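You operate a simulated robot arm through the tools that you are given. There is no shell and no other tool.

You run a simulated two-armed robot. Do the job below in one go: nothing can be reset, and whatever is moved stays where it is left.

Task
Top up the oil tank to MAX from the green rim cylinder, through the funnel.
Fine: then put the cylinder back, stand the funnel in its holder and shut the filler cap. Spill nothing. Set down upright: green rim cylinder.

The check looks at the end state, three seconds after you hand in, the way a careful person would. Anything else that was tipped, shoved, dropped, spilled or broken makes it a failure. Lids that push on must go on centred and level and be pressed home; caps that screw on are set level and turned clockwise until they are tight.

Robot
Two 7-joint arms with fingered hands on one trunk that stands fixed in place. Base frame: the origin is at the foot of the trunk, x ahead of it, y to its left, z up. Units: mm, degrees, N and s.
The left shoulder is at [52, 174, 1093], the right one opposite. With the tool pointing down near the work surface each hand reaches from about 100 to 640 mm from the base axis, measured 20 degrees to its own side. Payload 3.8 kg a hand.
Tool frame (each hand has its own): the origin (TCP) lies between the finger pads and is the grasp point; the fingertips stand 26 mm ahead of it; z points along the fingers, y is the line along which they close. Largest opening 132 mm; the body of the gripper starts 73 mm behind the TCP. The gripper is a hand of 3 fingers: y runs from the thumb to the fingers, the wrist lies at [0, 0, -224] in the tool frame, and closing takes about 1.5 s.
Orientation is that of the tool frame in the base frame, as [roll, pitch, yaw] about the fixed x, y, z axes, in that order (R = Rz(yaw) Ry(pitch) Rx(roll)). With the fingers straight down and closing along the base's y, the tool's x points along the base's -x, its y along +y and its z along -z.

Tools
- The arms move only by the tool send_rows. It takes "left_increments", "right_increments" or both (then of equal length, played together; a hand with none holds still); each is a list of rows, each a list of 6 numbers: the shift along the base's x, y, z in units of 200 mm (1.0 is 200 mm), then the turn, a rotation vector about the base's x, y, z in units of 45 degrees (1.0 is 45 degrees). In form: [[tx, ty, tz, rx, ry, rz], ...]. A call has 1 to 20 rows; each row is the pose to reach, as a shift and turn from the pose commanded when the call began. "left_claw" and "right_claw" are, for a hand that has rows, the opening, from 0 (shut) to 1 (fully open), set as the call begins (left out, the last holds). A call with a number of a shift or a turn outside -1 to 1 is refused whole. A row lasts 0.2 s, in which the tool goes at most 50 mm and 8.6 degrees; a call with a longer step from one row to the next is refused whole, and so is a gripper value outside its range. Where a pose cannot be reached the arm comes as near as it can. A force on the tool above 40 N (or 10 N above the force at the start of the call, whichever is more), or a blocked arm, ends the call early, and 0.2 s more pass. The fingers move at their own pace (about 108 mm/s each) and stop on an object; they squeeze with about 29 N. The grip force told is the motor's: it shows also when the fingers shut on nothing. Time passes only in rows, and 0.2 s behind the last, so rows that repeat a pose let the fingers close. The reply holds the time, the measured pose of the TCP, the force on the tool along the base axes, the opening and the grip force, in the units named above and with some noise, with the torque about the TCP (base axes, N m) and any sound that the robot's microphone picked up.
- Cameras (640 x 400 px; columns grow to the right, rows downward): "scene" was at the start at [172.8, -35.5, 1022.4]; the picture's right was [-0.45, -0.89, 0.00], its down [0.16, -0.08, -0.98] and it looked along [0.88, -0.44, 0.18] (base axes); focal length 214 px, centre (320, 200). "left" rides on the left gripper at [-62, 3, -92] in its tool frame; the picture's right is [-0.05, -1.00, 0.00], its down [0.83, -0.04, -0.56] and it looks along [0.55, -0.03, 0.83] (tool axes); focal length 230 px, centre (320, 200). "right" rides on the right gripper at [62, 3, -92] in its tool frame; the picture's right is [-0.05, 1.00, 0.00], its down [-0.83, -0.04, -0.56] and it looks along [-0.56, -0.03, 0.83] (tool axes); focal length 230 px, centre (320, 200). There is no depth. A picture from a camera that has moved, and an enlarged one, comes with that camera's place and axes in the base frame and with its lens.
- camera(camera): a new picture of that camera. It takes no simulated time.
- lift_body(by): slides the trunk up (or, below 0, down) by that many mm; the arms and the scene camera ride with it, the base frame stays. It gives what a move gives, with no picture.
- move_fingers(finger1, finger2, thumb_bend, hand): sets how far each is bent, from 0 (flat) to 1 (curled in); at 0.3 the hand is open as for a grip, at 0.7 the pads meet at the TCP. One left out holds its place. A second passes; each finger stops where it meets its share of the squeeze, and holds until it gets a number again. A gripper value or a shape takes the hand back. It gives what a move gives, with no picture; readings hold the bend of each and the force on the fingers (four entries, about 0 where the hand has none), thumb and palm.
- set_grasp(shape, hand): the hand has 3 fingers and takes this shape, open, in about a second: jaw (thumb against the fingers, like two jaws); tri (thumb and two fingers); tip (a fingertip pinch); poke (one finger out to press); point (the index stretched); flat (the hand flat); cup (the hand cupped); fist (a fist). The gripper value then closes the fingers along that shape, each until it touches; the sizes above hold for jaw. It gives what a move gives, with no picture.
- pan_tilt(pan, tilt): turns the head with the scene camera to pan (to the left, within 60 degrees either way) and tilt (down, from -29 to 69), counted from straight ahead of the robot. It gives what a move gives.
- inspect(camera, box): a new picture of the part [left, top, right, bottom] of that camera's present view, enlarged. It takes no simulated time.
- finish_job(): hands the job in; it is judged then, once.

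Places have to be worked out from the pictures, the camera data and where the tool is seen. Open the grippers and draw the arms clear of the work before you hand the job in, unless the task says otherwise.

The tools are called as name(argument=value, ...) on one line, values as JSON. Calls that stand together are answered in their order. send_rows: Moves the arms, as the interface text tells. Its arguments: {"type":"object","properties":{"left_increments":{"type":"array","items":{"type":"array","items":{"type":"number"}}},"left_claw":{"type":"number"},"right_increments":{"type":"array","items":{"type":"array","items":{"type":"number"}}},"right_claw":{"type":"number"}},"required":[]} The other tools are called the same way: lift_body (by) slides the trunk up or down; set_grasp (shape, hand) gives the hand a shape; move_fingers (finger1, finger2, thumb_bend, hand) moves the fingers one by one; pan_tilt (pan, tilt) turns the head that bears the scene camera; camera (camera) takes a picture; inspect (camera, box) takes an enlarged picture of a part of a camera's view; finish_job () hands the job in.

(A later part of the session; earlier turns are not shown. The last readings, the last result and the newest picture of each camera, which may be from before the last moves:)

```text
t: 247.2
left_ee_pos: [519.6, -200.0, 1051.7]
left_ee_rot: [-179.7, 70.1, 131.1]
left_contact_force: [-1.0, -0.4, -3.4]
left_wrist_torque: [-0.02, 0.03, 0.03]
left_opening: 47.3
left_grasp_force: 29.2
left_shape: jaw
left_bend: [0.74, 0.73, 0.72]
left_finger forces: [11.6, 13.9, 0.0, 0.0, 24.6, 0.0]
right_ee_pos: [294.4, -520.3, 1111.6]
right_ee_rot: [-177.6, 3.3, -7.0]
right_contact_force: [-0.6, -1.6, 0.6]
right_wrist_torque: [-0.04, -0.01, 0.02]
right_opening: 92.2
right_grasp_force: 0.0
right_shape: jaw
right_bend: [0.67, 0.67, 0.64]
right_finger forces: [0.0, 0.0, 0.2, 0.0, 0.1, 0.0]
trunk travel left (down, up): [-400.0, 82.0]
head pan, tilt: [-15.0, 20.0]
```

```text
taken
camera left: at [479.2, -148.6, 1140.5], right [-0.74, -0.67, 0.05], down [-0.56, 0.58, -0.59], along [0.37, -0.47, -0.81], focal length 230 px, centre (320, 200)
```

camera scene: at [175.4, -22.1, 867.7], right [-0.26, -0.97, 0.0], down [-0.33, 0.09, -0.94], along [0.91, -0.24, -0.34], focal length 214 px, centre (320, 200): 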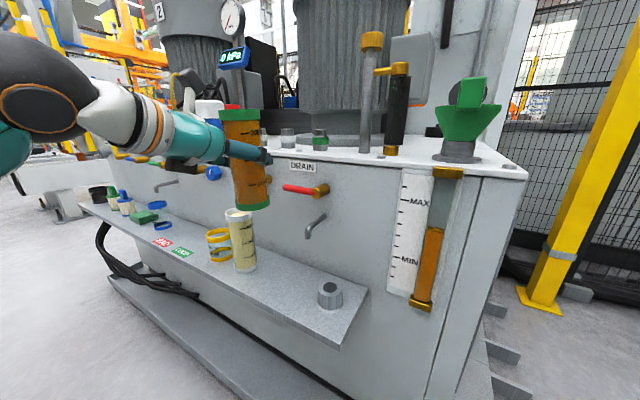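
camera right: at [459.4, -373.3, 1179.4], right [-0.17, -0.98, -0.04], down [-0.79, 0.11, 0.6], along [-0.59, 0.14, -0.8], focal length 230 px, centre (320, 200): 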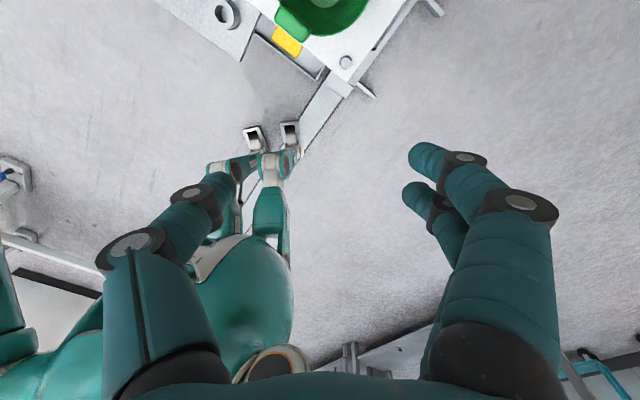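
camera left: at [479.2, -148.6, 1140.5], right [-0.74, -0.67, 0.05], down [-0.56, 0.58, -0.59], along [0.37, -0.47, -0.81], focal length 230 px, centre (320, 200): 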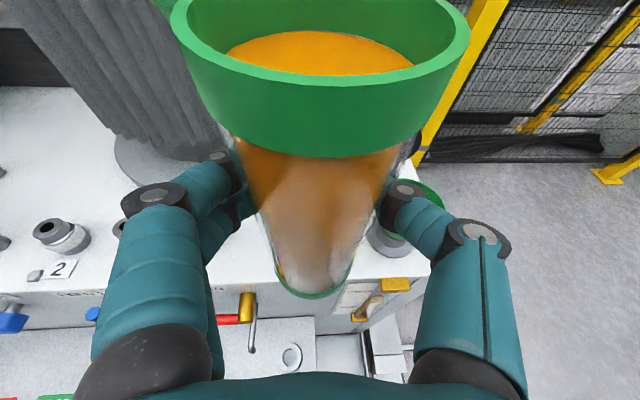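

Steady and upright. I carry on to a point just right-front of the funnel, heading -60°, and draw the right hand further back out of the way at the same time.

send_rows(left_increments=[[-0.005, -0.01, 0, 0, 0, 0], [-0.015, -0.04, 0, 0, 0, -0.01], [-0.04, -0.09, 0.01, 0, 0, -0.02], [-0.06, -0.16, 0.02, 0, 0, -0.04], [-0.09, -0.24, 0.02, 0, 0, -0.06], [-0.12, -0.32, 0.02, 0, 0, -0.08], [-0.155, -0.4, 0.02, 0, 0, -0.1], [-0.19, -0.48, 0.02, 0, 0, -0.12], [-0.22, -0.56, 0.02, 0, 0, -0.14], [-0.26, -0.64, 0.02, 0, 0, -0.16], [-0.29, -0.72, 0.02, 0, 0, -0.18], [-0.33, -0.8, 0.02, 0, 0, -0.2], [-0.36, -0.87, 0.02, 0, 0, -0.22], [-0.385, -0.93, 0.02, 0, 0, -0.24], [-0.4, -0.97, 0.02, 0, 0, -0.245], [-0.4, -0.98, 0.02, 0, 0, -0.245], [-0.4, -0.98, 0.02, 0, 0, -0.245]], right_increments=[[-0.02, 0, 0.03, 0, 0, 0], [-0.05, 0, 0.06, 0, 0, 0], [-0.08, 0.01, 0.1, 0, 0, 0], [-0.11, 0.01, 0.14, 0, 0, 0], [-0.14, 0.02, 0.18, 0, 0, 0], [-0.17, 0.02, 0.22, 0, 0, 0], [-0.2, 0.03, 0.26, 0, 0, 0], [-0.23, 0.04, 0.3, 0, 0, 0], [-0.25, 0.05, 0.34, 0, 0, 0], [-0.25, 0.05, 0.38, 0, 0, 0], [-0.25, 0.05, 0.4, 0, 0, 0], [-0.25, 0.05, 0.4, 0, 0, 0], [-0.25, 0.05, 0.4, 0, 0, 0], [-0.25, 0.05, 0.4, 0, 0, 0], [-0.25, 0.05, 0.4, 0, 0, 0], [-0.25, 0.05, 0.4, 0, 0, 0], [-0.25, 0.05, 0.4, 0, 0, 0]])

camera(camera="left")

pan_tilt(pan=-35, tilt=15)

camera(camera="scene")

```text
t: 250.8
left_ee_pos: [440.3, -394.5, 1054.5]
left_ee_rot: [-179.8, 70.0, 120.2]
left_contact_force: [0.4, 0.4, -2.4]
left_wrist_torque: [-0.02, 0.01, 0.03]
left_opening: 47.3
left_grasp_force: 28.6
left_shape: jaw
left_bend: [0.74, 0.73, 0.72]
left_finger forces: [11.5, 13.9, 0.0, 0.0, 24.5, 0.1]
right_ee_pos: [249.6, -504.1, 1115.0]
right_ee_rot: [-177.5, 3.1, -7.1]
right_contact_force: [-0.1, 0.4, -0.7]
right_wrist_torque: [0.02, -0.02, 0.01]
right_opening: 92.4
right_grasp_force: 0.0
right_shape: jaw
right_bend: [0.67, 0.67, 0.64]
right_finger forces: [0.0, 0.1, 0.0, 0.0, 0.1, 0.0]
right hand out of reach, approached as far as the arm can: row 1, 2, 3, 4, 5, 6, 7, 8, 9, 10, 11, 12, 13, 14, 15, 16, 17
trunk travel left (down, up): [-400.0, 82.0]
head pan, tilt: [-15.0, 20.0]
```

```text
taken
camera left: at [409.7, -337.9, 1144.7], right [-0.86, -0.51, 0.05], down [-0.44, 0.68, -0.59], along [0.27, -0.53, -0.81], focal length 230 px, centre (320, 200)
```

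left: 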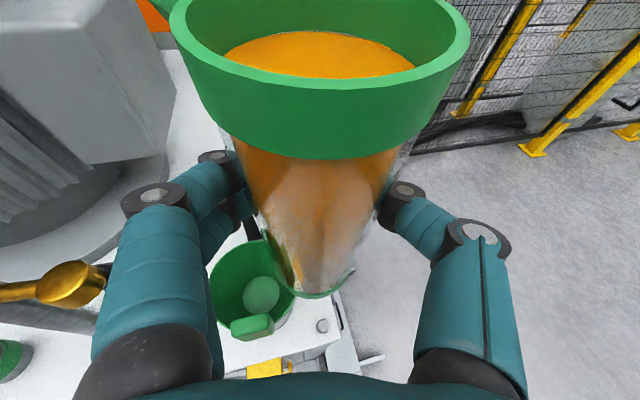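

```text
t: 251.6
left_ee_pos: [440.4, -394.7, 1056.2]
left_ee_rot: [-179.7, 69.9, 120.2]
left_contact_force: [-0.5, -0.3, -4.0]
left_wrist_torque: [0.05, 0.0, -0.03]
left_opening: 46.9
left_grasp_force: 28.6
left_shape: jaw
left_bend: [0.74, 0.73, 0.72]
left_finger forces: [11.5, 13.9, 0.1, 0.0, 24.6, 0.0]
right_ee_pos: [249.9, -503.5, 1114.8]
right_ee_rot: [-177.4, 3.0, -6.9]
right_contact_force: [0.3, -0.1, 0.0]
right_wrist_torque: [0.01, -0.02, -0.02]
right_opening: 92.6
right_grasp_force: 0.1
right_shape: jaw
right_bend: [0.67, 0.67, 0.64]
right_finger forces: [0.0, 0.1, 0.2, 0.0, 0.0, 0.1]
trunk travel left (down, up): [-400.0, 82.0]
head pan, tilt: [-35.0, 15.0]
```

```text
taken
camera scene: at [174.4, -51.6, 982.2], right [-0.57, -0.82, 0.0], down [-0.21, 0.15, -0.97], along [0.79, -0.55, -0.26], focal length 214 px, centre (320, 200)
```

scene: 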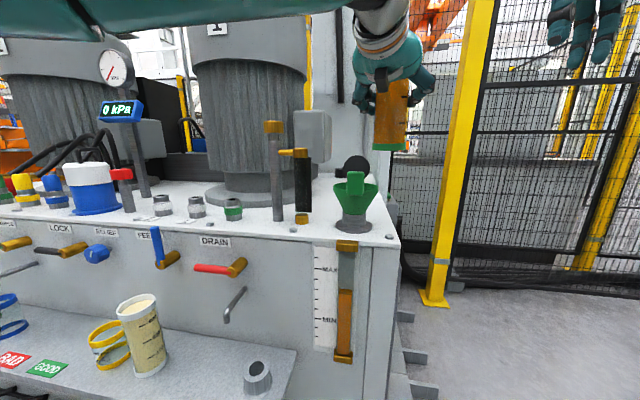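

Good views from both cameras. I place the funnel's centre near (500, -376, 882). Now I tilt to 25° (below the pouring angle) at height, moving to the pouring side, and then lower.

send_rows(left_increments=[[0, -0.01, -0.02, -0.02, 0.035, 0], [0, -0.03, -0.05, -0.05, 0.085, 0], [0, -0.05, -0.09, -0.085, 0.146, 0], [0, -0.07, -0.13, -0.12, 0.206, 0], [0, -0.09, -0.17, -0.155, 0.266, 0], [0, -0.1, -0.2, -0.19, 0.326, 0], [0, -0.11, -0.22, -0.22, 0.378, 0], [0, -0.115, -0.23, -0.25, 0.43, 0], [0, -0.115, -0.23, -0.27, 0.464, 0], [0, -0.115, -0.23, -0.279, 0.48, 0], [0, -0.115, -0.23, -0.279, 0.48, 0]])

send_rows(left_increments=[[0, 0, -0.03, 0, 0, 0], [0, 0, -0.08, 0, 0, 0], [0, 0, -0.14, 0, 0, 0], [0, 0, -0.2, 0, 0, 0], [0, 0, -0.25, 0, 0, 0], [0, 0, -0.285, 0, 0, 0], [0, 0, -0.3, 0, 0, 0], [0, 0, -0.3, 0, 0, 0]])

camera(camera="scene")

inspect(camera="scene", box=[280, 80, 460, 260])

camera(camera="left")

```text
t: 254.0
left_ee_pos: [439.9, -417.9, 1009.4]
left_ee_rot: [-126.1, 58.3, 169.4]
left_contact_force: [0.0, -1.0, -3.3]
left_wrist_torque: [-0.01, -0.02, 0.01]
left_opening: 47.0
left_grasp_force: 29.0
left_shape: jaw
left_bend: [0.74, 0.73, 0.72]
left_finger forces: [12.2, 14.6, 0.0, 0.1, 24.4, 0.0]
right_ee_pos: [249.6, -503.7, 1113.6]
right_ee_rot: [-177.5, 3.1, -7.0]
right_contact_force: [-0.1, -0.2, 1.0]
right_wrist_torque: [0.0, -0.02, 0.0]
right_opening: 92.4
right_grasp_force: 0.0
right_shape: jaw
right_bend: [0.67, 0.67, 0.64]
right_finger forces: [0.0, 0.0, 0.0, 0.0, 0.0, 0.0]
trunk travel left (down, up): [-400.0, 82.0]
head pan, tilt: [-35.0, 15.0]
```

```text
t: 255.8
left_ee_pos: [440.3, -418.4, 949.2]
left_ee_rot: [-126.1, 58.3, 169.4]
left_contact_force: [-0.7, -0.4, -2.5]
left_wrist_torque: [0.01, -0.02, 0.02]
left_opening: 47.1
left_grasp_force: 28.9
left_shape: jaw
left_bend: [0.74, 0.73, 0.72]
left_finger forces: [12.1, 14.7, 0.1, 0.0, 24.5, 0.0]
right_ee_pos: [249.9, -503.5, 1114.7]
right_ee_rot: [-177.5, 3.1, -7.0]
right_contact_force: [-1.4, -0.4, 0.5]
right_wrist_torque: [0.01, -0.01, -0.01]
right_opening: 92.6
right_grasp_force: 0.0
right_shape: jaw
right_bend: [0.67, 0.67, 0.64]
right_finger forces: [0.0, 0.0, 0.1, 0.0, 0.1, 0.1]
trunk travel left (down, up): [-400.0, 82.0]
head pan, tilt: [-35.0, 15.0]
```

```text
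taken
camera scene: at [174.4, -51.7, 982.2], right [-0.57, -0.82, 0.0], down [-0.21, 0.15, -0.97], along [0.79, -0.55, -0.26], focal length 214 px, centre (320, 200)
```

scene: 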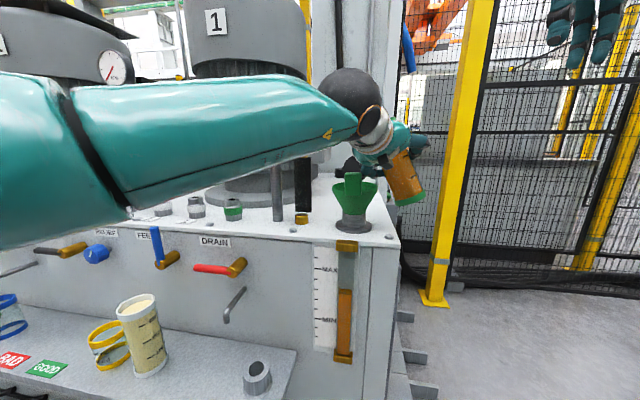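

```text
2.22 times, centred on (370, 170) of scene
camera zoom: at [174.4, -51.7, 982.2], right [-0.57, -0.82, 0.0], down [-0.21, 0.15, -0.97], along [0.79, -0.55, -0.26], focal length 477 px, centre (209, 267)
```

zoom: 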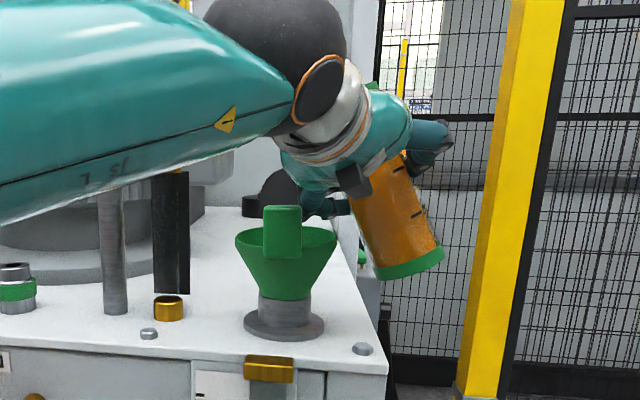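

```text
taken
camera left: at [442.2, -342.4, 1029.1], right [-0.76, -0.46, 0.47], down [-0.65, 0.55, -0.52], along [-0.02, -0.7, -0.72], focal length 230 px, centre (320, 200)
```

left: 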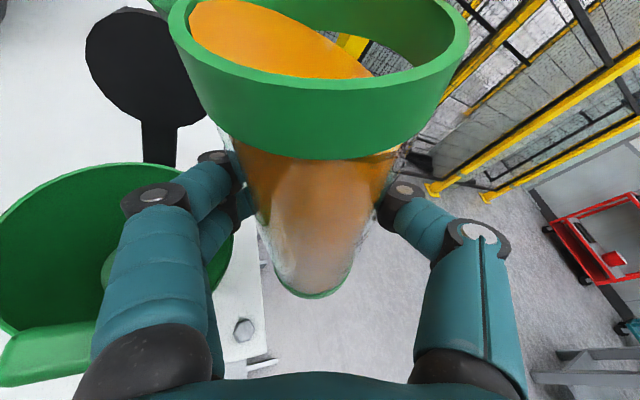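

Tilted 25°, lip over the funnel, oil surface just inside the lip, nothing spilled. I take a reference of the gauge before pouring.

inspect(camera="scene", box=[300, 230, 380, 370])

send_rows(left_increments=[[-0.005, -0.003, -0.01, -0.015, 0.025, 0], [-0.012, -0.007, -0.025, -0.035, 0.06, 0], [-0.02, -0.012, -0.04, -0.06, 0.1, 0], [-0.025, -0.015, -0.05, -0.078, 0.134, 0], [-0.025, -0.015, -0.05, -0.078, 0.134, 0]])

camera(camera="left")

inspect(camera="scene", box=[280, 80, 460, 260])

```text
2.86 times, centred on (340, 300) of scene
camera zoom: at [174.4, -51.7, 982.2], right [-0.57, -0.82, 0.0], down [-0.21, 0.15, -0.97], along [0.79, -0.55, -0.26], focal length 613 px, centre (263, -86)
```

zoom: 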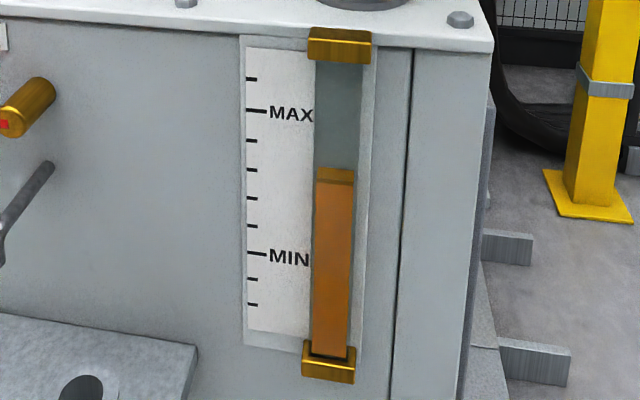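

```text
t: 257.0
left_ee_pos: [435.0, -420.9, 938.3]
left_ee_rot: [-118.5, 52.9, 175.6]
left_contact_force: [0.2, -0.5, -2.9]
left_wrist_torque: [0.0, -0.03, -0.03]
left_opening: 47.1
left_grasp_force: 28.7
left_shape: jaw
left_bend: [0.74, 0.73, 0.72]
left_finger forces: [12.3, 14.9, 0.1, 0.0, 24.3, 0.1]
right_ee_pos: [248.3, -503.8, 1115.1]
right_ee_rot: [-177.4, 3.0, -7.0]
right_contact_force: [-0.4, -0.5, -0.7]
right_wrist_torque: [-0.01, -0.05, -0.03]
right_opening: 92.3
right_grasp_force: 0.0
right_shape: jaw
right_bend: [0.67, 0.67, 0.64]
right_finger forces: [0.0, 0.1, 0.1, 0.0, 0.1, 0.0]
trunk travel left (down, up): [-400.0, 82.0]
head pan, tilt: [-35.0, 15.0]
```

```text
taken
camera left: at [445.4, -340.1, 1013.4], right [-0.7, -0.42, 0.57], down [-0.71, 0.52, -0.48], along [-0.09, -0.74, -0.67], focal length 230 px, centre (320, 200)
```

left: 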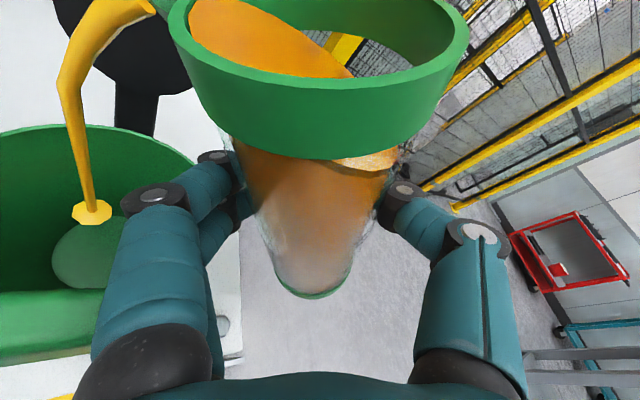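

```text
2.22 times, centred on (370, 170) of scene
camera zoom: at [174.4, -51.7, 982.2], right [-0.57, -0.82, 0.0], down [-0.21, 0.15, -0.97], along [0.79, -0.55, -0.26], focal length 477 px, centre (209, 267)
```

zoom: 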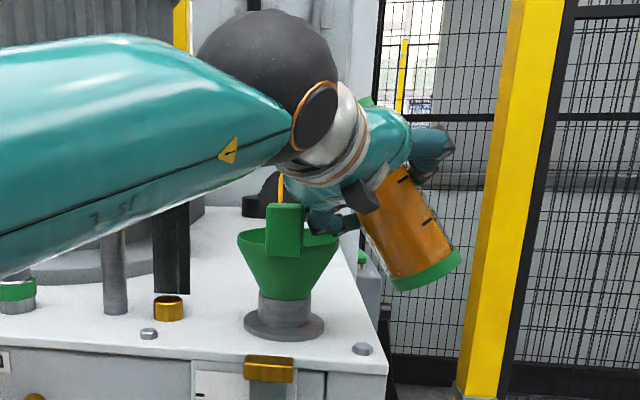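

It is pouring from the spout at 32°, the stream landing well inside the funnel. I hold this tilt for a second and watch stream and gauge.

send_rows(left_increments=[[0, 0, 0, 0, 0, 0], [0, 0, 0, 0, 0, 0], [0, 0, 0, 0, 0, 0], [0, 0, 0, 0, 0, 0]])

camera(camera="left")

inspect(camera="scene", box=[300, 230, 380, 370])

```text
t: 258.0
left_ee_pos: [434.5, -422.1, 939.4]
left_ee_rot: [-118.5, 52.9, 175.5]
left_contact_force: [1.1, 0.8, -2.9]
left_wrist_torque: [0.01, 0.01, 0.0]
left_opening: 47.2
left_grasp_force: 28.8
left_shape: jaw
left_bend: [0.74, 0.73, 0.72]
left_finger forces: [12.2, 14.8, 0.0, 0.0, 24.3, 0.0]
right_ee_pos: [250.0, -504.5, 1114.3]
right_ee_rot: [-177.5, 3.1, -7.0]
right_contact_force: [-0.4, 0.0, -0.8]
right_wrist_torque: [0.03, 0.02, 0.01]
right_opening: 92.6
right_grasp_force: 0.0
right_shape: jaw
right_bend: [0.67, 0.67, 0.64]
right_finger forces: [0.0, 0.0, 0.0, 0.1, 0.1, 0.0]
trunk travel left (down, up): [-400.0, 82.0]
head pan, tilt: [-35.0, 15.0]
```

```text
taken
camera left: at [445.3, -340.2, 1013.5], right [-0.7, -0.42, 0.57], down [-0.71, 0.52, -0.48], along [-0.09, -0.74, -0.67], focal length 230 px, centre (320, 200)
```

left: 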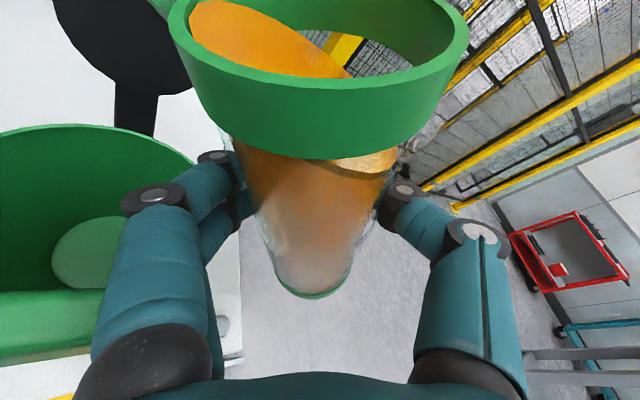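

```text
2.86 times, centred on (340, 300) of scene
camera zoom: at [174.4, -51.7, 982.2], right [-0.57, -0.82, 0.0], down [-0.21, 0.15, -0.97], along [0.79, -0.55, -0.26], focal length 613 px, centre (263, -86)
```

zoom: 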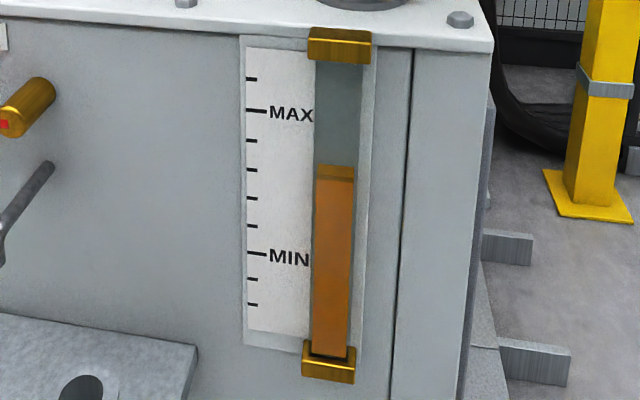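

The stream stopped by itself and the gauge rose a little (about 4 of the needed ~58 px), so the pour is well controlled. I tilt 4° more, keeping the lip in place, and wait for it to drain.

send_rows(left_increments=[[-0.01, -0.005, -0.008, -0.015, 0.025, 0], [-0.02, -0.01, -0.016, -0.03, 0.051, 0], [-0.027, -0.015, -0.024, -0.0447, 0.0768, 0], [-0.027, -0.015, -0.024, -0.0447, 0.0768, 0]])

camera(camera="left")

send_rows(left_increments=[[0, 0, 0, 0, 0, 0], [0, 0, 0, 0, 0, 0], [0, 0, 0, 0, 0, 0], [0, 0, 0, 0, 0, 0], [0, 0, 0, 0, 0, 0]])

inspect(camera="scene", box=[300, 230, 380, 370])

```text
t: 259.0
left_ee_pos: [429.5, -425.1, 934.2]
left_ee_rot: [-115.0, 49.6, 178.4]
left_contact_force: [-1.0, 0.1, -3.2]
left_wrist_torque: [0.06, 0.0, 0.0]
left_opening: 47.1
left_grasp_force: 29.3
left_shape: jaw
left_bend: [0.74, 0.73, 0.72]
left_finger forces: [12.4, 15.8, 0.0, 0.1, 24.5, 0.0]
right_ee_pos: [248.9, -503.3, 1116.3]
right_ee_rot: [-177.4, 3.1, -7.0]
right_contact_force: [0.0, 0.7, 0.0]
right_wrist_torque: [-0.02, 0.03, -0.02]
right_opening: 92.3
right_grasp_force: 0.1
right_shape: jaw
right_bend: [0.67, 0.67, 0.64]
right_finger forces: [0.0, 0.0, 0.1, 0.0, 0.1, 0.0]
trunk travel left (down, up): [-400.0, 82.0]
head pan, tilt: [-35.0, 15.0]
```

```text
taken
camera left: at [443.8, -340.7, 1005.0], right [-0.67, -0.4, 0.63], down [-0.73, 0.51, -0.45], along [-0.13, -0.76, -0.63], focal length 230 px, centre (320, 200)
```

left: 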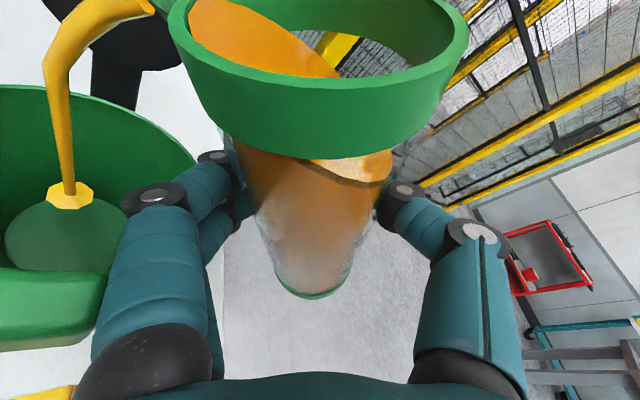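

```text
t: 260.2
left_ee_pos: [429.6, -424.2, 934.4]
left_ee_rot: [-115.1, 49.5, 178.4]
left_contact_force: [-0.2, 0.0, -3.6]
left_wrist_torque: [0.02, -0.01, -0.01]
left_opening: 47.2
left_grasp_force: 29.2
left_shape: jaw
left_bend: [0.74, 0.73, 0.72]
left_finger forces: [12.2, 15.3, 0.0, 0.0, 24.3, 0.0]
right_ee_pos: [248.7, -504.4, 1114.5]
right_ee_rot: [-177.4, 3.1, -7.0]
right_contact_force: [-0.1, 0.2, 0.7]
right_wrist_torque: [0.0, 0.02, 0.01]
right_opening: 92.3
right_grasp_force: 0.1
right_shape: jaw
right_bend: [0.67, 0.67, 0.64]
right_finger forces: [0.1, 0.0, 0.0, 0.0, 0.0, 0.0]
trunk travel left (down, up): [-400.0, 82.0]
head pan, tilt: [-35.0, 15.0]
```

```text
2.86 times, centred on (340, 300) of scene
camera zoom: at [174.3, -51.6, 982.3], right [-0.57, -0.82, 0.0], down [-0.21, 0.15, -0.97], along [0.79, -0.55, -0.26], focal length 613 px, centre (263, -86)
```

zoom: 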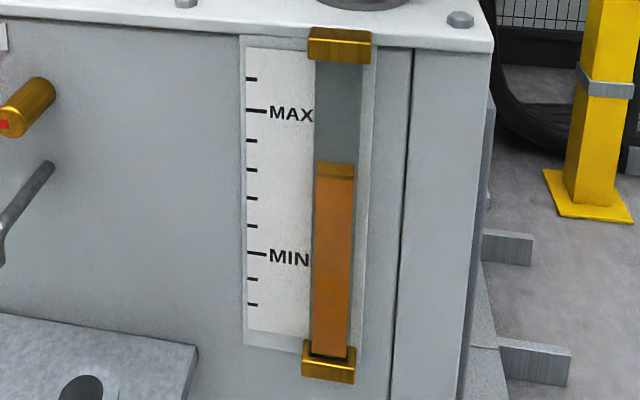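

The stream lands right by the funnel's drain. I continue in 6° steps, with pauses to drain, watching stream and gauge.

send_rows(left_increments=[[-0.007, -0.004, -0.001, -0.022, 0.038, 0], [-0.014, -0.008, -0.003, -0.045, 0.077, 0], [-0.021, -0.012, -0.004, -0.067, 0.115, 0], [-0.021, -0.012, -0.004, -0.067, 0.115, 0], [-0.021, -0.012, -0.004, -0.067, 0.115, 0], [-0.021, -0.012, -0.004, -0.067, 0.115, 0], [-0.021, -0.012, -0.004, -0.067, 0.115, 0], [-0.021, -0.012, -0.004, -0.067, 0.115, 0]])

send_rows(left_increments=[[-0.004, -0.002, 0.002, -0.022, 0.038, 0], [-0.008, -0.004, 0.005, -0.045, 0.077, 0], [-0.0115, -0.0065, 0.007, -0.067, 0.115, 0], [-0.0115, -0.0065, 0.007, -0.067, 0.115, 0]])

camera(camera="left")

send_rows(left_increments=[[0, 0, 0, 0, 0, 0], [0, 0, 0, 0, 0, 0], [0, 0, 0, 0, 0, 0], [0, 0, 0, 0, 0, 0], [0, 0, 0, 0, 0, 0]])

inspect(camera="scene", box=[300, 230, 380, 370])

inspect(camera="scene", box=[280, 80, 460, 260])

```text
t: 262.0
left_ee_pos: [425.2, -427.3, 933.4]
left_ee_rot: [-110.7, 44.4, -178.3]
left_contact_force: [0.9, 1.0, -2.8]
left_wrist_torque: [0.02, 0.01, -0.04]
left_opening: 47.2
left_grasp_force: 28.6
left_shape: jaw
left_bend: [0.74, 0.73, 0.72]
left_finger forces: [12.5, 14.8, 0.0, 0.1, 24.3, 0.0]
right_ee_pos: [249.5, -502.6, 1113.6]
right_ee_rot: [-177.3, 3.1, -7.0]
right_contact_force: [-0.3, -0.7, 0.8]
right_wrist_torque: [0.0, -0.03, 0.01]
right_opening: 92.4
right_grasp_force: 0.0
right_shape: jaw
right_bend: [0.67, 0.67, 0.64]
right_finger forces: [0.1, 0.1, 0.1, 0.0, 0.1, 0.0]
trunk travel left (down, up): [-400.0, 82.0]
head pan, tilt: [-35.0, 15.0]
```

```text
t: 263.0
left_ee_pos: [422.1, -427.9, 935.8]
left_ee_rot: [-106.9, 39.0, -176.0]
left_contact_force: [-0.1, -0.6, -4.2]
left_wrist_torque: [0.0, 0.01, 0.03]
left_opening: 47.0
left_grasp_force: 29.0
left_shape: jaw
left_bend: [0.74, 0.73, 0.72]
left_finger forces: [12.6, 15.1, 0.0, 0.0, 24.2, 0.0]
right_ee_pos: [247.7, -503.8, 1114.1]
right_ee_rot: [-177.5, 3.1, -7.0]
right_contact_force: [0.4, -0.4, 0.6]
right_wrist_torque: [-0.02, -0.04, 0.0]
right_opening: 92.4
right_grasp_force: 0.1
right_shape: jaw
right_bend: [0.67, 0.67, 0.64]
right_finger forces: [0.0, 0.1, 0.1, 0.1, 0.0, 0.1]
trunk travel left (down, up): [-400.0, 82.0]
head pan, tilt: [-35.0, 15.0]
```

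```text
taken
camera left: at [449.1, -337.8, 992.3], right [-0.54, -0.33, 0.78], down [-0.81, 0.46, -0.37], along [-0.24, -0.82, -0.52], focal length 230 px, centre (320, 200)
```

left: 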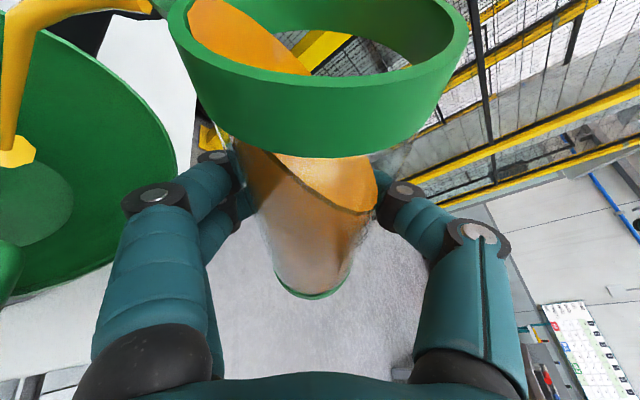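

```text
t: 264.2
left_ee_pos: [422.1, -428.0, 935.6]
left_ee_rot: [-106.8, 39.0, -175.8]
left_contact_force: [-0.6, 0.0, -2.9]
left_wrist_torque: [0.01, 0.0, -0.03]
left_opening: 47.1
left_grasp_force: 28.9
left_shape: jaw
left_bend: [0.74, 0.73, 0.72]
left_finger forces: [12.6, 15.0, 0.0, 0.0, 24.3, 0.0]
right_ee_pos: [249.3, -503.4, 1113.5]
right_ee_rot: [-177.3, 3.1, -7.0]
right_contact_force: [-0.1, -0.4, -0.1]
right_wrist_torque: [0.03, 0.0, 0.03]
right_opening: 92.3
right_grasp_force: 0.0
right_shape: jaw
right_bend: [0.67, 0.67, 0.64]
right_finger forces: [0.1, 0.0, 0.0, 0.0, 0.0, 0.0]
trunk travel left (down, up): [-400.0, 82.0]
head pan, tilt: [-35.0, 15.0]
```

```text
2.86 times, centred on (340, 300) of scene
camera zoom: at [174.4, -51.6, 982.2], right [-0.57, -0.82, 0.0], down [-0.21, 0.15, -0.97], along [0.79, -0.55, -0.26], focal length 613 px, centre (263, -86)
```

zoom: 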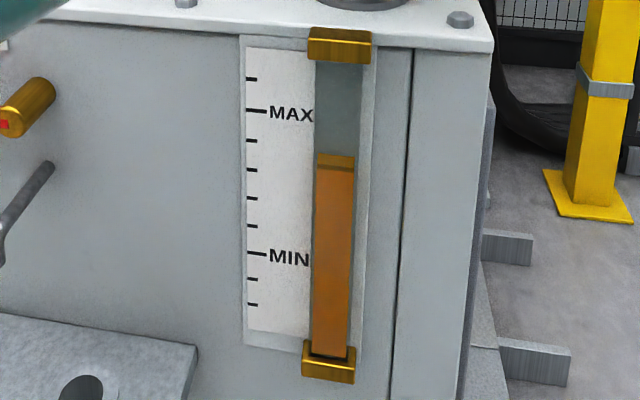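

```text
2.22 times, centred on (370, 170) of scene
camera zoom: at [174.4, -51.6, 982.2], right [-0.57, -0.82, 0.0], down [-0.21, 0.15, -0.97], along [0.79, -0.55, -0.26], focal length 477 px, centre (209, 267)
```

zoom: 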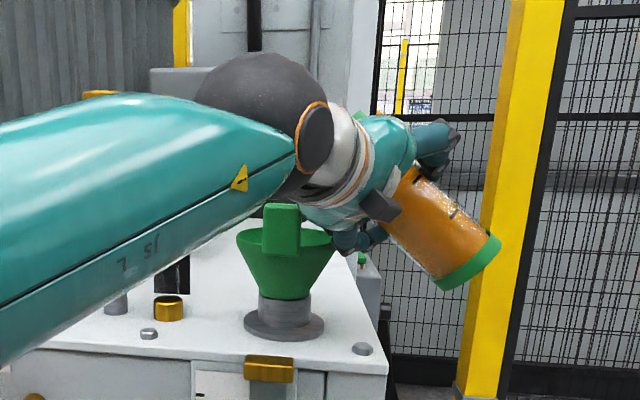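

Gauge rose by about 14 of 59 px; the stream keeps to the middle of the funnel. On to 54° and 60°.

send_rows(left_increments=[[0, -0.002, 0.002, -0.022, 0.038, 0], [-0.001, -0.004, 0.004, -0.045, 0.077, 0], [-0.002, -0.006, 0.006, -0.067, 0.115, 0], [-0.002, -0.006, 0.006, -0.067, 0.115, 0], [-0.002, -0.006, 0.006, -0.067, 0.115, 0], [-0.002, -0.006, 0.006, -0.067, 0.115, 0], [-0.002, -0.006, 0.006, -0.067, 0.115, 0], [-0.002, -0.006, 0.006, -0.067, 0.115, 0]])

send_rows(left_increments=[[-0.0015, -0.001, 0.008, -0.022, 0.038, 0], [-0.003, -0.002, 0.016, -0.045, 0.077, 0], [-0.0045, -0.0025, 0.025, -0.067, 0.115, 0]])

camera(camera="left")

send_rows(left_increments=[[0, 0, 0, 0, 0, 0], [0, 0, 0, 0, 0, 0], [0, 0, 0, 0, 0, 0], [0, 0, 0, 0, 0, 0], [0, 0, 0, 0, 0, 0], [0, 0, 0, 0, 0, 0]])

inspect(camera="scene", box=[300, 230, 380, 370])

inspect(camera="scene", box=[280, 80, 460, 260])

```text
t: 266.0
left_ee_pos: [422.4, -429.1, 936.2]
left_ee_rot: [-103.8, 33.6, -174.2]
left_contact_force: [-0.7, -0.3, -2.9]
left_wrist_torque: [0.01, 0.01, 0.0]
left_opening: 47.3
left_grasp_force: 28.7
left_shape: jaw
left_bend: [0.74, 0.73, 0.72]
left_finger forces: [12.7, 15.0, 0.0, 0.0, 24.3, 0.0]
right_ee_pos: [249.5, -502.8, 1115.3]
right_ee_rot: [-177.3, 3.1, -6.9]
right_contact_force: [-0.1, -0.1, 0.4]
right_wrist_torque: [-0.03, -0.04, 0.0]
right_opening: 92.5
right_grasp_force: 0.1
right_shape: jaw
right_bend: [0.67, 0.67, 0.64]
right_finger forces: [0.0, 0.0, 0.0, 0.1, 0.0, 0.0]
trunk travel left (down, up): [-400.0, 82.0]
head pan, tilt: [-35.0, 15.0]
```

```text
t: 266.8
left_ee_pos: [421.1, -429.7, 941.0]
left_ee_rot: [-100.9, 28.0, -172.6]
left_contact_force: [-0.1, -0.2, -3.0]
left_wrist_torque: [0.03, -0.03, -0.02]
left_opening: 47.0
left_grasp_force: 29.3
left_shape: jaw
left_bend: [0.74, 0.73, 0.72]
left_finger forces: [12.8, 15.0, 0.0, 0.0, 24.4, 0.0]
right_ee_pos: [249.5, -503.3, 1114.3]
right_ee_rot: [-177.4, 3.1, -7.0]
right_contact_force: [0.5, -0.3, -0.3]
right_wrist_torque: [0.04, -0.02, -0.01]
right_opening: 92.4
right_grasp_force: 0.0
right_shape: jaw
right_bend: [0.67, 0.67, 0.64]
right_finger forces: [0.1, 0.0, 0.1, 0.0, 0.0, 0.0]
trunk travel left (down, up): [-400.0, 82.0]
head pan, tilt: [-35.0, 15.0]
```

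```text
taken
camera left: at [456.8, -334.3, 983.2], right [-0.39, -0.24, 0.89], down [-0.86, 0.43, -0.26], along [-0.32, -0.87, -0.38], focal length 230 px, centre (320, 200)
```

left: 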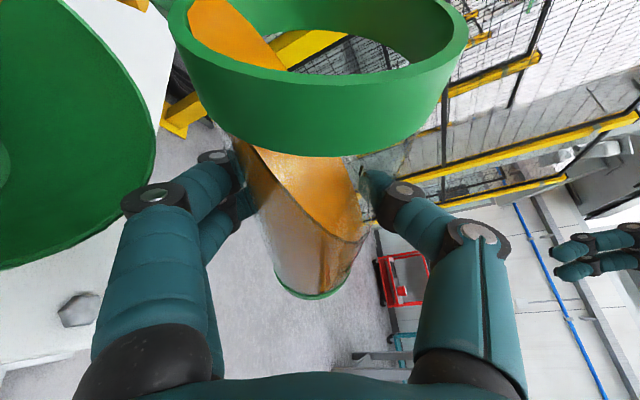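

```text
t: 268.2
left_ee_pos: [421.7, -428.9, 941.0]
left_ee_rot: [-100.9, 28.0, -172.7]
left_contact_force: [0.6, -0.5, -2.7]
left_wrist_torque: [0.02, -0.01, -0.06]
left_opening: 47.0
left_grasp_force: 28.9
left_shape: jaw
left_bend: [0.74, 0.73, 0.72]
left_finger forces: [12.8, 14.9, 0.0, 0.0, 24.3, 0.0]
right_ee_pos: [248.4, -503.0, 1114.1]
right_ee_rot: [-177.4, 3.2, -6.9]
right_contact_force: [-0.1, 0.5, 0.6]
right_wrist_torque: [0.0, 0.01, 0.0]
right_opening: 92.4
right_grasp_force: 0.1
right_shape: jaw
right_bend: [0.67, 0.67, 0.64]
right_finger forces: [0.0, 0.0, 0.0, 0.1, 0.0, 0.0]
trunk travel left (down, up): [-400.0, 82.0]
head pan, tilt: [-35.0, 15.0]
```

```text
2.86 times, centred on (340, 300) of scene
camera zoom: at [174.3, -51.6, 982.3], right [-0.57, -0.82, 0.0], down [-0.21, 0.15, -0.97], along [0.79, -0.55, -0.26], focal length 613 px, centre (263, -86)
```

zoom: 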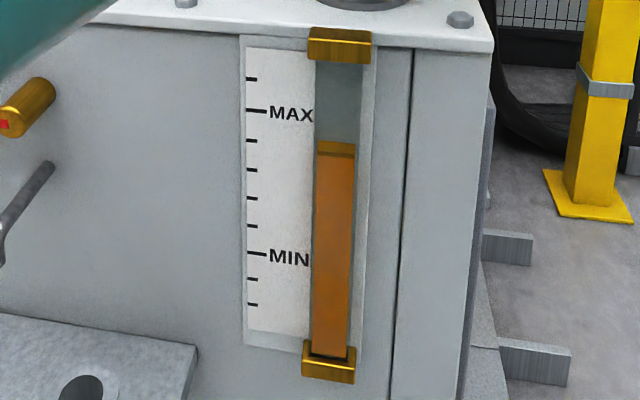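

```text
2.22 times, centred on (370, 170) of scene
camera zoom: at [174.3, -51.6, 982.3], right [-0.57, -0.82, 0.0], down [-0.21, 0.15, -0.97], along [0.79, -0.55, -0.26], focal length 477 px, centre (209, 267)
```

zoom: 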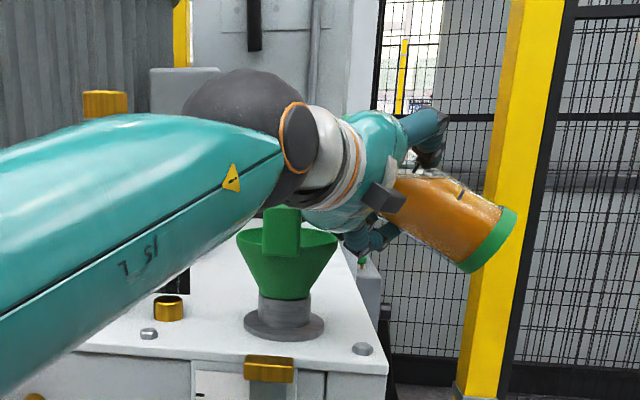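

Gauge at about 28 of 59 px. Now finer: 64°, then read.

send_rows(left_increments=[[-0.001, -0.001, 0.01, -0.015, 0.026, 0], [-0.002, -0.002, 0.02, -0.03, 0.051, 0], [-0.003, -0.002, 0.025, -0.0447, 0.0768, 0], [-0.003, -0.002, 0.025, -0.0447, 0.0768, 0], [-0.003, -0.002, 0.025, -0.0447, 0.0768, 0], [-0.003, -0.002, 0.025, -0.0447, 0.0768, 0], [-0.003, -0.002, 0.025, -0.0447, 0.0768, 0], [-0.003, -0.002, 0.025, -0.0447, 0.0768, 0], [-0.003, -0.002, 0.025, -0.0447, 0.0768, 0]])

inspect(camera="scene", box=[300, 230, 380, 370])

inspect(camera="scene", box=[300, 120, 440, 240])

```text
t: 270.2
left_ee_pos: [421.1, -429.5, 946.2]
left_ee_rot: [-99.1, 24.4, -171.9]
left_contact_force: [-0.1, -1.0, -2.0]
left_wrist_torque: [-0.01, -0.02, -0.01]
left_opening: 47.1
left_grasp_force: 29.0
left_shape: jaw
left_bend: [0.74, 0.73, 0.72]
left_finger forces: [12.8, 14.9, 0.0, 0.0, 24.2, 0.0]
right_ee_pos: [248.5, -503.5, 1114.8]
right_ee_rot: [-177.4, 3.1, -7.0]
right_contact_force: [-0.2, -0.2, 1.2]
right_wrist_torque: [-0.01, 0.0, 0.02]
right_opening: 92.6
right_grasp_force: 0.0
right_shape: jaw
right_bend: [0.67, 0.67, 0.64]
right_finger forces: [0.0, 0.1, 0.0, 0.0, 0.0, 0.1]
trunk travel left (down, up): [-400.0, 82.0]
head pan, tilt: [-35.0, 15.0]
```

```text
2.86 times, centred on (340, 300) of scene
camera zoom: at [174.3, -51.6, 982.3], right [-0.57, -0.82, 0.0], down [-0.21, 0.15, -0.97], along [0.79, -0.55, -0.26], focal length 613 px, centre (263, -86)
```

zoom: 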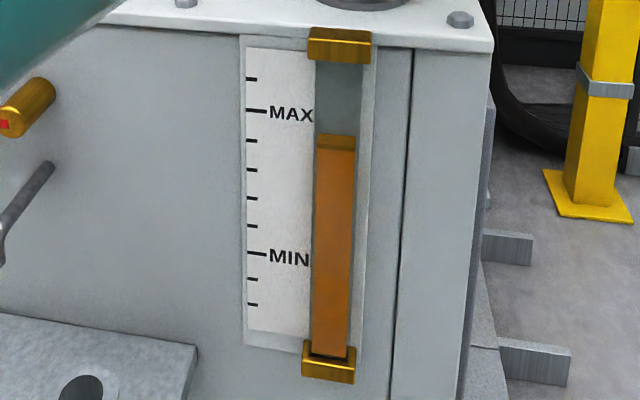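

```text
3.33 times, centred on (370, 180) of scene
camera zoom: at [174.3, -51.6, 982.3], right [-0.57, -0.82, 0.0], down [-0.21, 0.15, -0.97], along [0.79, -0.55, -0.26], focal length 715 px, centre (153, 267)
```

zoom: 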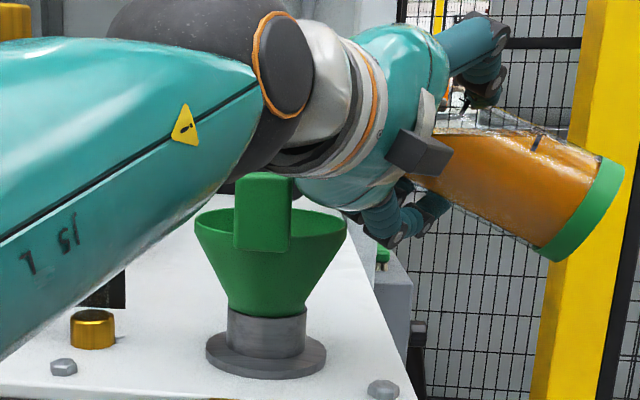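

36 of 59 px. I go to 68° and read, then 71°.

send_rows(left_increments=[[0, 0, 0.007, -0.015, 0.026, 0], [0, 0, 0.014, -0.03, 0.051, 0], [0, 0, 0.02, -0.0447, 0.0768, 0], [0, 0, 0.02, -0.0447, 0.0768, 0], [0, 0, 0.02, -0.0447, 0.0768, 0], [0, 0, 0.02, -0.0447, 0.0768, 0], [0, 0, 0.02, -0.0447, 0.0768, 0], [0, 0, 0.02, -0.0447, 0.0768, 0], [0, 0, 0.02, -0.0447, 0.0768, 0]])

inspect(camera="scene", box=[300, 230, 380, 370])

send_rows(left_increments=[[0, 0, 0.007, -0.011, 0.019, 0], [0, 0, 0.014, -0.022, 0.038, 0], [0, 0, 0.02, -0.0335, 0.0576, 0], [0, 0, 0.02, -0.0335, 0.0576, 0], [0, 0, 0.02, -0.0335, 0.0576, 0], [0, 0, 0.02, -0.0335, 0.0576, 0], [0, 0, 0.02, -0.0335, 0.0576, 0], [0, 0, 0.02, -0.0335, 0.0576, 0], [0, 0, 0.02, -0.0335, 0.0576, 0]])

inspect(camera="scene", box=[300, 230, 380, 370])

camera(camera="left")

```text
t: 272.2
left_ee_pos: [421.2, -429.5, 950.6]
left_ee_rot: [-97.5, 20.7, -171.2]
left_contact_force: [0.1, -0.5, -2.0]
left_wrist_torque: [0.02, -0.04, 0.02]
left_opening: 47.3
left_grasp_force: 29.1
left_shape: jaw
left_bend: [0.74, 0.73, 0.72]
left_finger forces: [12.8, 14.9, 0.0, 0.1, 24.4, 0.0]
right_ee_pos: [249.4, -504.0, 1115.4]
right_ee_rot: [-177.5, 3.0, -7.0]
right_contact_force: [-0.3, 0.6, -0.7]
right_wrist_torque: [-0.02, -0.02, -0.03]
right_opening: 92.5
right_grasp_force: 0.0
right_shape: jaw
right_bend: [0.67, 0.67, 0.64]
right_finger forces: [0.1, 0.0, 0.1, 0.1, 0.1, 0.0]
trunk travel left (down, up): [-400.0, 82.0]
head pan, tilt: [-35.0, 15.0]
```

```text
2.86 times, centred on (340, 300) of scene
camera zoom: at [174.3, -51.6, 982.3], right [-0.57, -0.82, 0.0], down [-0.21, 0.15, -0.97], along [0.79, -0.55, -0.26], focal length 613 px, centre (263, -86)
```

zoom: 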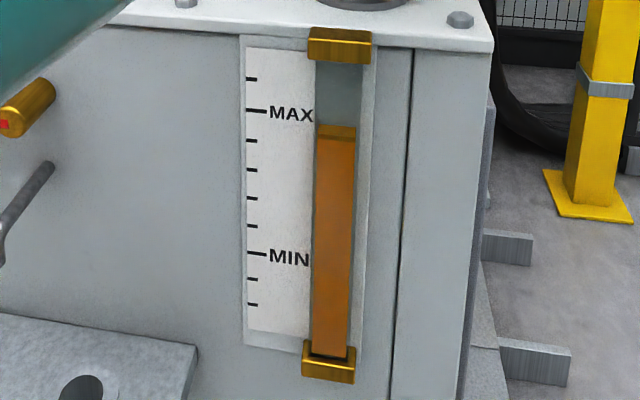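

```text
t: 274.2
left_ee_pos: [421.1, -429.7, 954.9]
left_ee_rot: [-96.6, 17.9, -170.9]
left_contact_force: [1.0, -1.0, -1.8]
left_wrist_torque: [-0.03, 0.04, -0.01]
left_opening: 47.0
left_grasp_force: 29.4
left_shape: jaw
left_bend: [0.74, 0.73, 0.72]
left_finger forces: [12.8, 14.8, 0.1, 0.0, 24.6, 0.0]
right_ee_pos: [248.2, -503.1, 1114.4]
right_ee_rot: [-177.5, 3.1, -7.0]
right_contact_force: [-0.7, -0.5, 0.3]
right_wrist_torque: [0.02, 0.02, 0.0]
right_opening: 92.2
right_grasp_force: 0.1
right_shape: jaw
right_bend: [0.67, 0.67, 0.64]
right_finger forces: [0.1, 0.1, 0.1, 0.1, 0.0, 0.1]
trunk travel left (down, up): [-400.0, 82.0]
head pan, tilt: [-35.0, 15.0]
```

```text
2.86 times, centred on (340, 300) of scene
camera zoom: at [174.3, -51.6, 982.3], right [-0.57, -0.82, 0.0], down [-0.21, 0.15, -0.97], along [0.79, -0.55, -0.26], focal length 613 px, centre (263, -86)
```

zoom: 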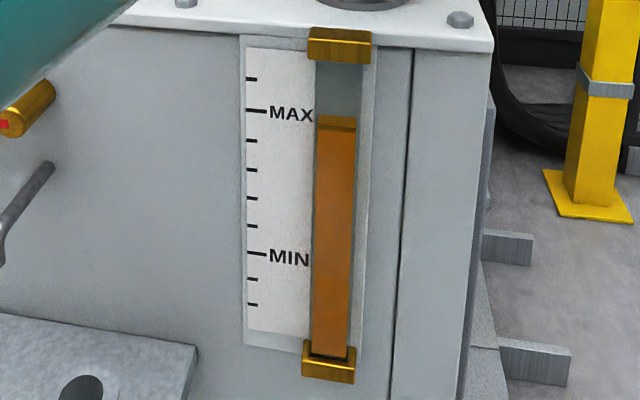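

```text
taken
camera left: at [461.6, -331.4, 980.5], right [-0.23, -0.15, 0.96], down [-0.9, 0.41, -0.16], along [-0.37, -0.9, -0.23], focal length 230 px, centre (320, 200)
```

left: 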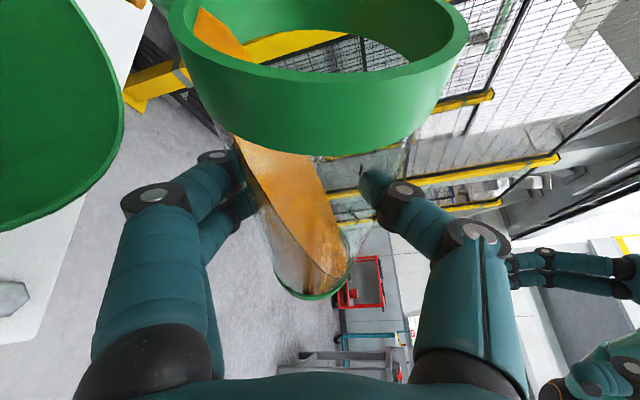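

The level is now within a hair of the MAX line at the column (perspective considered). I stop here: tilt the cylinder back the way it came, keeping the lip over the funnel, so that I can read the gauge properly.

send_rows(left_increments=[[0, 0, -0.025, 0.045, -0.077, 0], [0, 0, -0.045, 0.089, -0.153, 0], [0, 0, -0.065, 0.129, -0.221, 0], [0.0015, 0.001, -0.08, 0.168, -0.288, 0], [0.005, 0.003, -0.09, 0.212, -0.365, 0], [0.01, 0.007, -0.1, 0.257, -0.442, 0], [0.017, 0.01, -0.105, 0.302, -0.518, 0], [0.025, 0.015, -0.105, 0.341, -0.586, 0], [0.035, 0.021, -0.105, 0.38, -0.653, 0], [0.055, 0.033, -0.08, 0.425, -0.73, 0], [0.08, 0.045, -0.05, 0.469, -0.806, 0], [0.095, 0.0575, -0.025, 0.503, -0.864, 0], [0.095, 0.0575, -0.025, 0.503, -0.864, 0]])

camera(camera="left")

inspect(camera="scene", box=[300, 230, 380, 370])

```text
t: 277.0
left_ee_pos: [440.9, -418.3, 949.9]
left_ee_rot: [-125.1, 57.8, 170.4]
left_contact_force: [0.5, 0.2, -2.0]
left_wrist_torque: [0.0, -0.03, -0.05]
left_opening: 47.0
left_grasp_force: 29.0
left_shape: jaw
left_bend: [0.74, 0.73, 0.72]
left_finger forces: [12.0, 14.6, 0.0, 0.0, 24.7, 0.0]
right_ee_pos: [250.2, -504.0, 1115.0]
right_ee_rot: [-177.3, 3.1, -7.0]
right_contact_force: [0.3, -0.2, -0.6]
right_wrist_torque: [-0.02, 0.01, 0.02]
right_opening: 92.6
right_grasp_force: 0.0
right_shape: jaw
right_bend: [0.67, 0.67, 0.64]
right_finger forces: [0.0, 0.1, 0.1, 0.1, 0.0, 0.1]
trunk travel left (down, up): [-400.0, 82.0]
head pan, tilt: [-35.0, 15.0]
```

```text
taken
camera left: at [443.6, -341.5, 1028.3], right [-0.75, -0.45, 0.48], down [-0.66, 0.55, -0.51], along [-0.03, -0.7, -0.71], focal length 230 px, centre (320, 200)
```

left: 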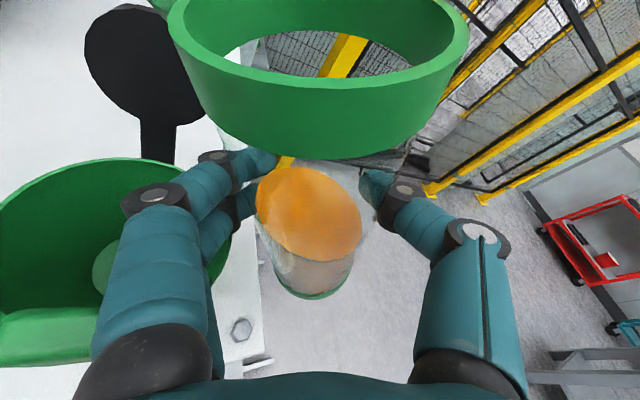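

```text
2.86 times, centred on (340, 300) of scene
camera zoom: at [174.3, -51.6, 982.3], right [-0.57, -0.82, 0.0], down [-0.21, 0.15, -0.97], along [0.79, -0.55, -0.26], focal length 613 px, centre (263, -86)
```

zoom: 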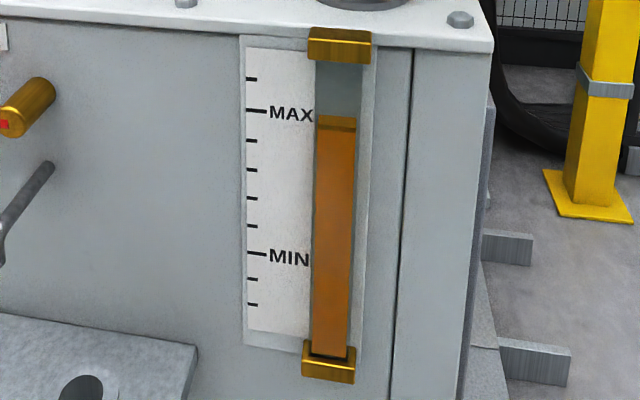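

No spill. I raise and right the cylinder, move it aside in front of the tank, and lower the trunk so the scene camera looks at MAX nearly level.

send_rows(left_increments=[[0, 0, 0.04, 0, 0, 0], [0, 0, 0.12, 0, 0, 0], [0, 0, 0.22, 0, 0, 0], [0, 0, 0.32, 0.02, -0.035, 0], [0, 0.01, 0.4, 0.06, -0.103, 0], [0, 0.03, 0.46, 0.11, -0.189, 0], [0, 0.06, 0.5, 0.16, -0.275, 0], [0.01, 0.1, 0.52, 0.21, -0.361, 0], [0.02, 0.16, 0.52, 0.25, -0.43, 0], [0.03, 0.24, 0.52, 0.28, -0.481, 0], [0.05, 0.34, 0.52, 0.29, -0.498, 0], [0.08, 0.44, 0.52, 0.29, -0.498, 0], [0.12, 0.54, 0.52, 0.29, -0.498, 0], [0.16, 0.64, 0.52, 0.29, -0.498, 0], [0.2, 0.74, 0.52, 0.29, -0.498, 0], [0.24, 0.84, 0.52, 0.29, -0.498, 0], [0.28, 0.92, 0.52, 0.29, -0.498, 0], [0.31, 0.97, 0.52, 0.29, -0.498, 0], [0.32, 1.0, 0.52, 0.29, -0.498, 0]])

camera(camera="left")

```text
t: 281.0
left_ee_pos: [503.8, -217.6, 1055.0]
left_ee_rot: [-179.9, 70.1, 120.0]
left_contact_force: [-0.1, 0.6, -1.8]
left_wrist_torque: [0.02, 0.02, -0.01]
left_opening: 47.0
left_grasp_force: 29.2
left_shape: jaw
left_bend: [0.74, 0.73, 0.72]
left_finger forces: [11.6, 14.1, 0.1, 0.1, 24.9, 0.0]
right_ee_pos: [248.6, -503.4, 1115.6]
right_ee_rot: [-177.4, 3.0, -7.0]
right_contact_force: [-0.3, 0.3, 0.4]
right_wrist_torque: [0.02, -0.01, -0.01]
right_opening: 92.0
right_grasp_force: 0.1
right_shape: jaw
right_bend: [0.67, 0.67, 0.64]
right_finger forces: [0.0, 0.0, 0.0, 0.1, 0.1, 0.0]
trunk travel left (down, up): [-400.0, 82.0]
head pan, tilt: [-35.0, 15.0]
```

```text
taken
camera left: at [473.7, -160.6, 1143.5], right [-0.86, -0.51, 0.05], down [-0.44, 0.68, -0.59], along [0.27, -0.53, -0.81], focal length 230 px, centre (320, 200)
```

left: 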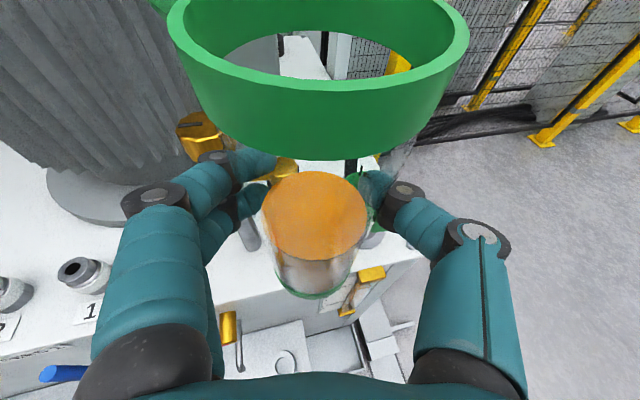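

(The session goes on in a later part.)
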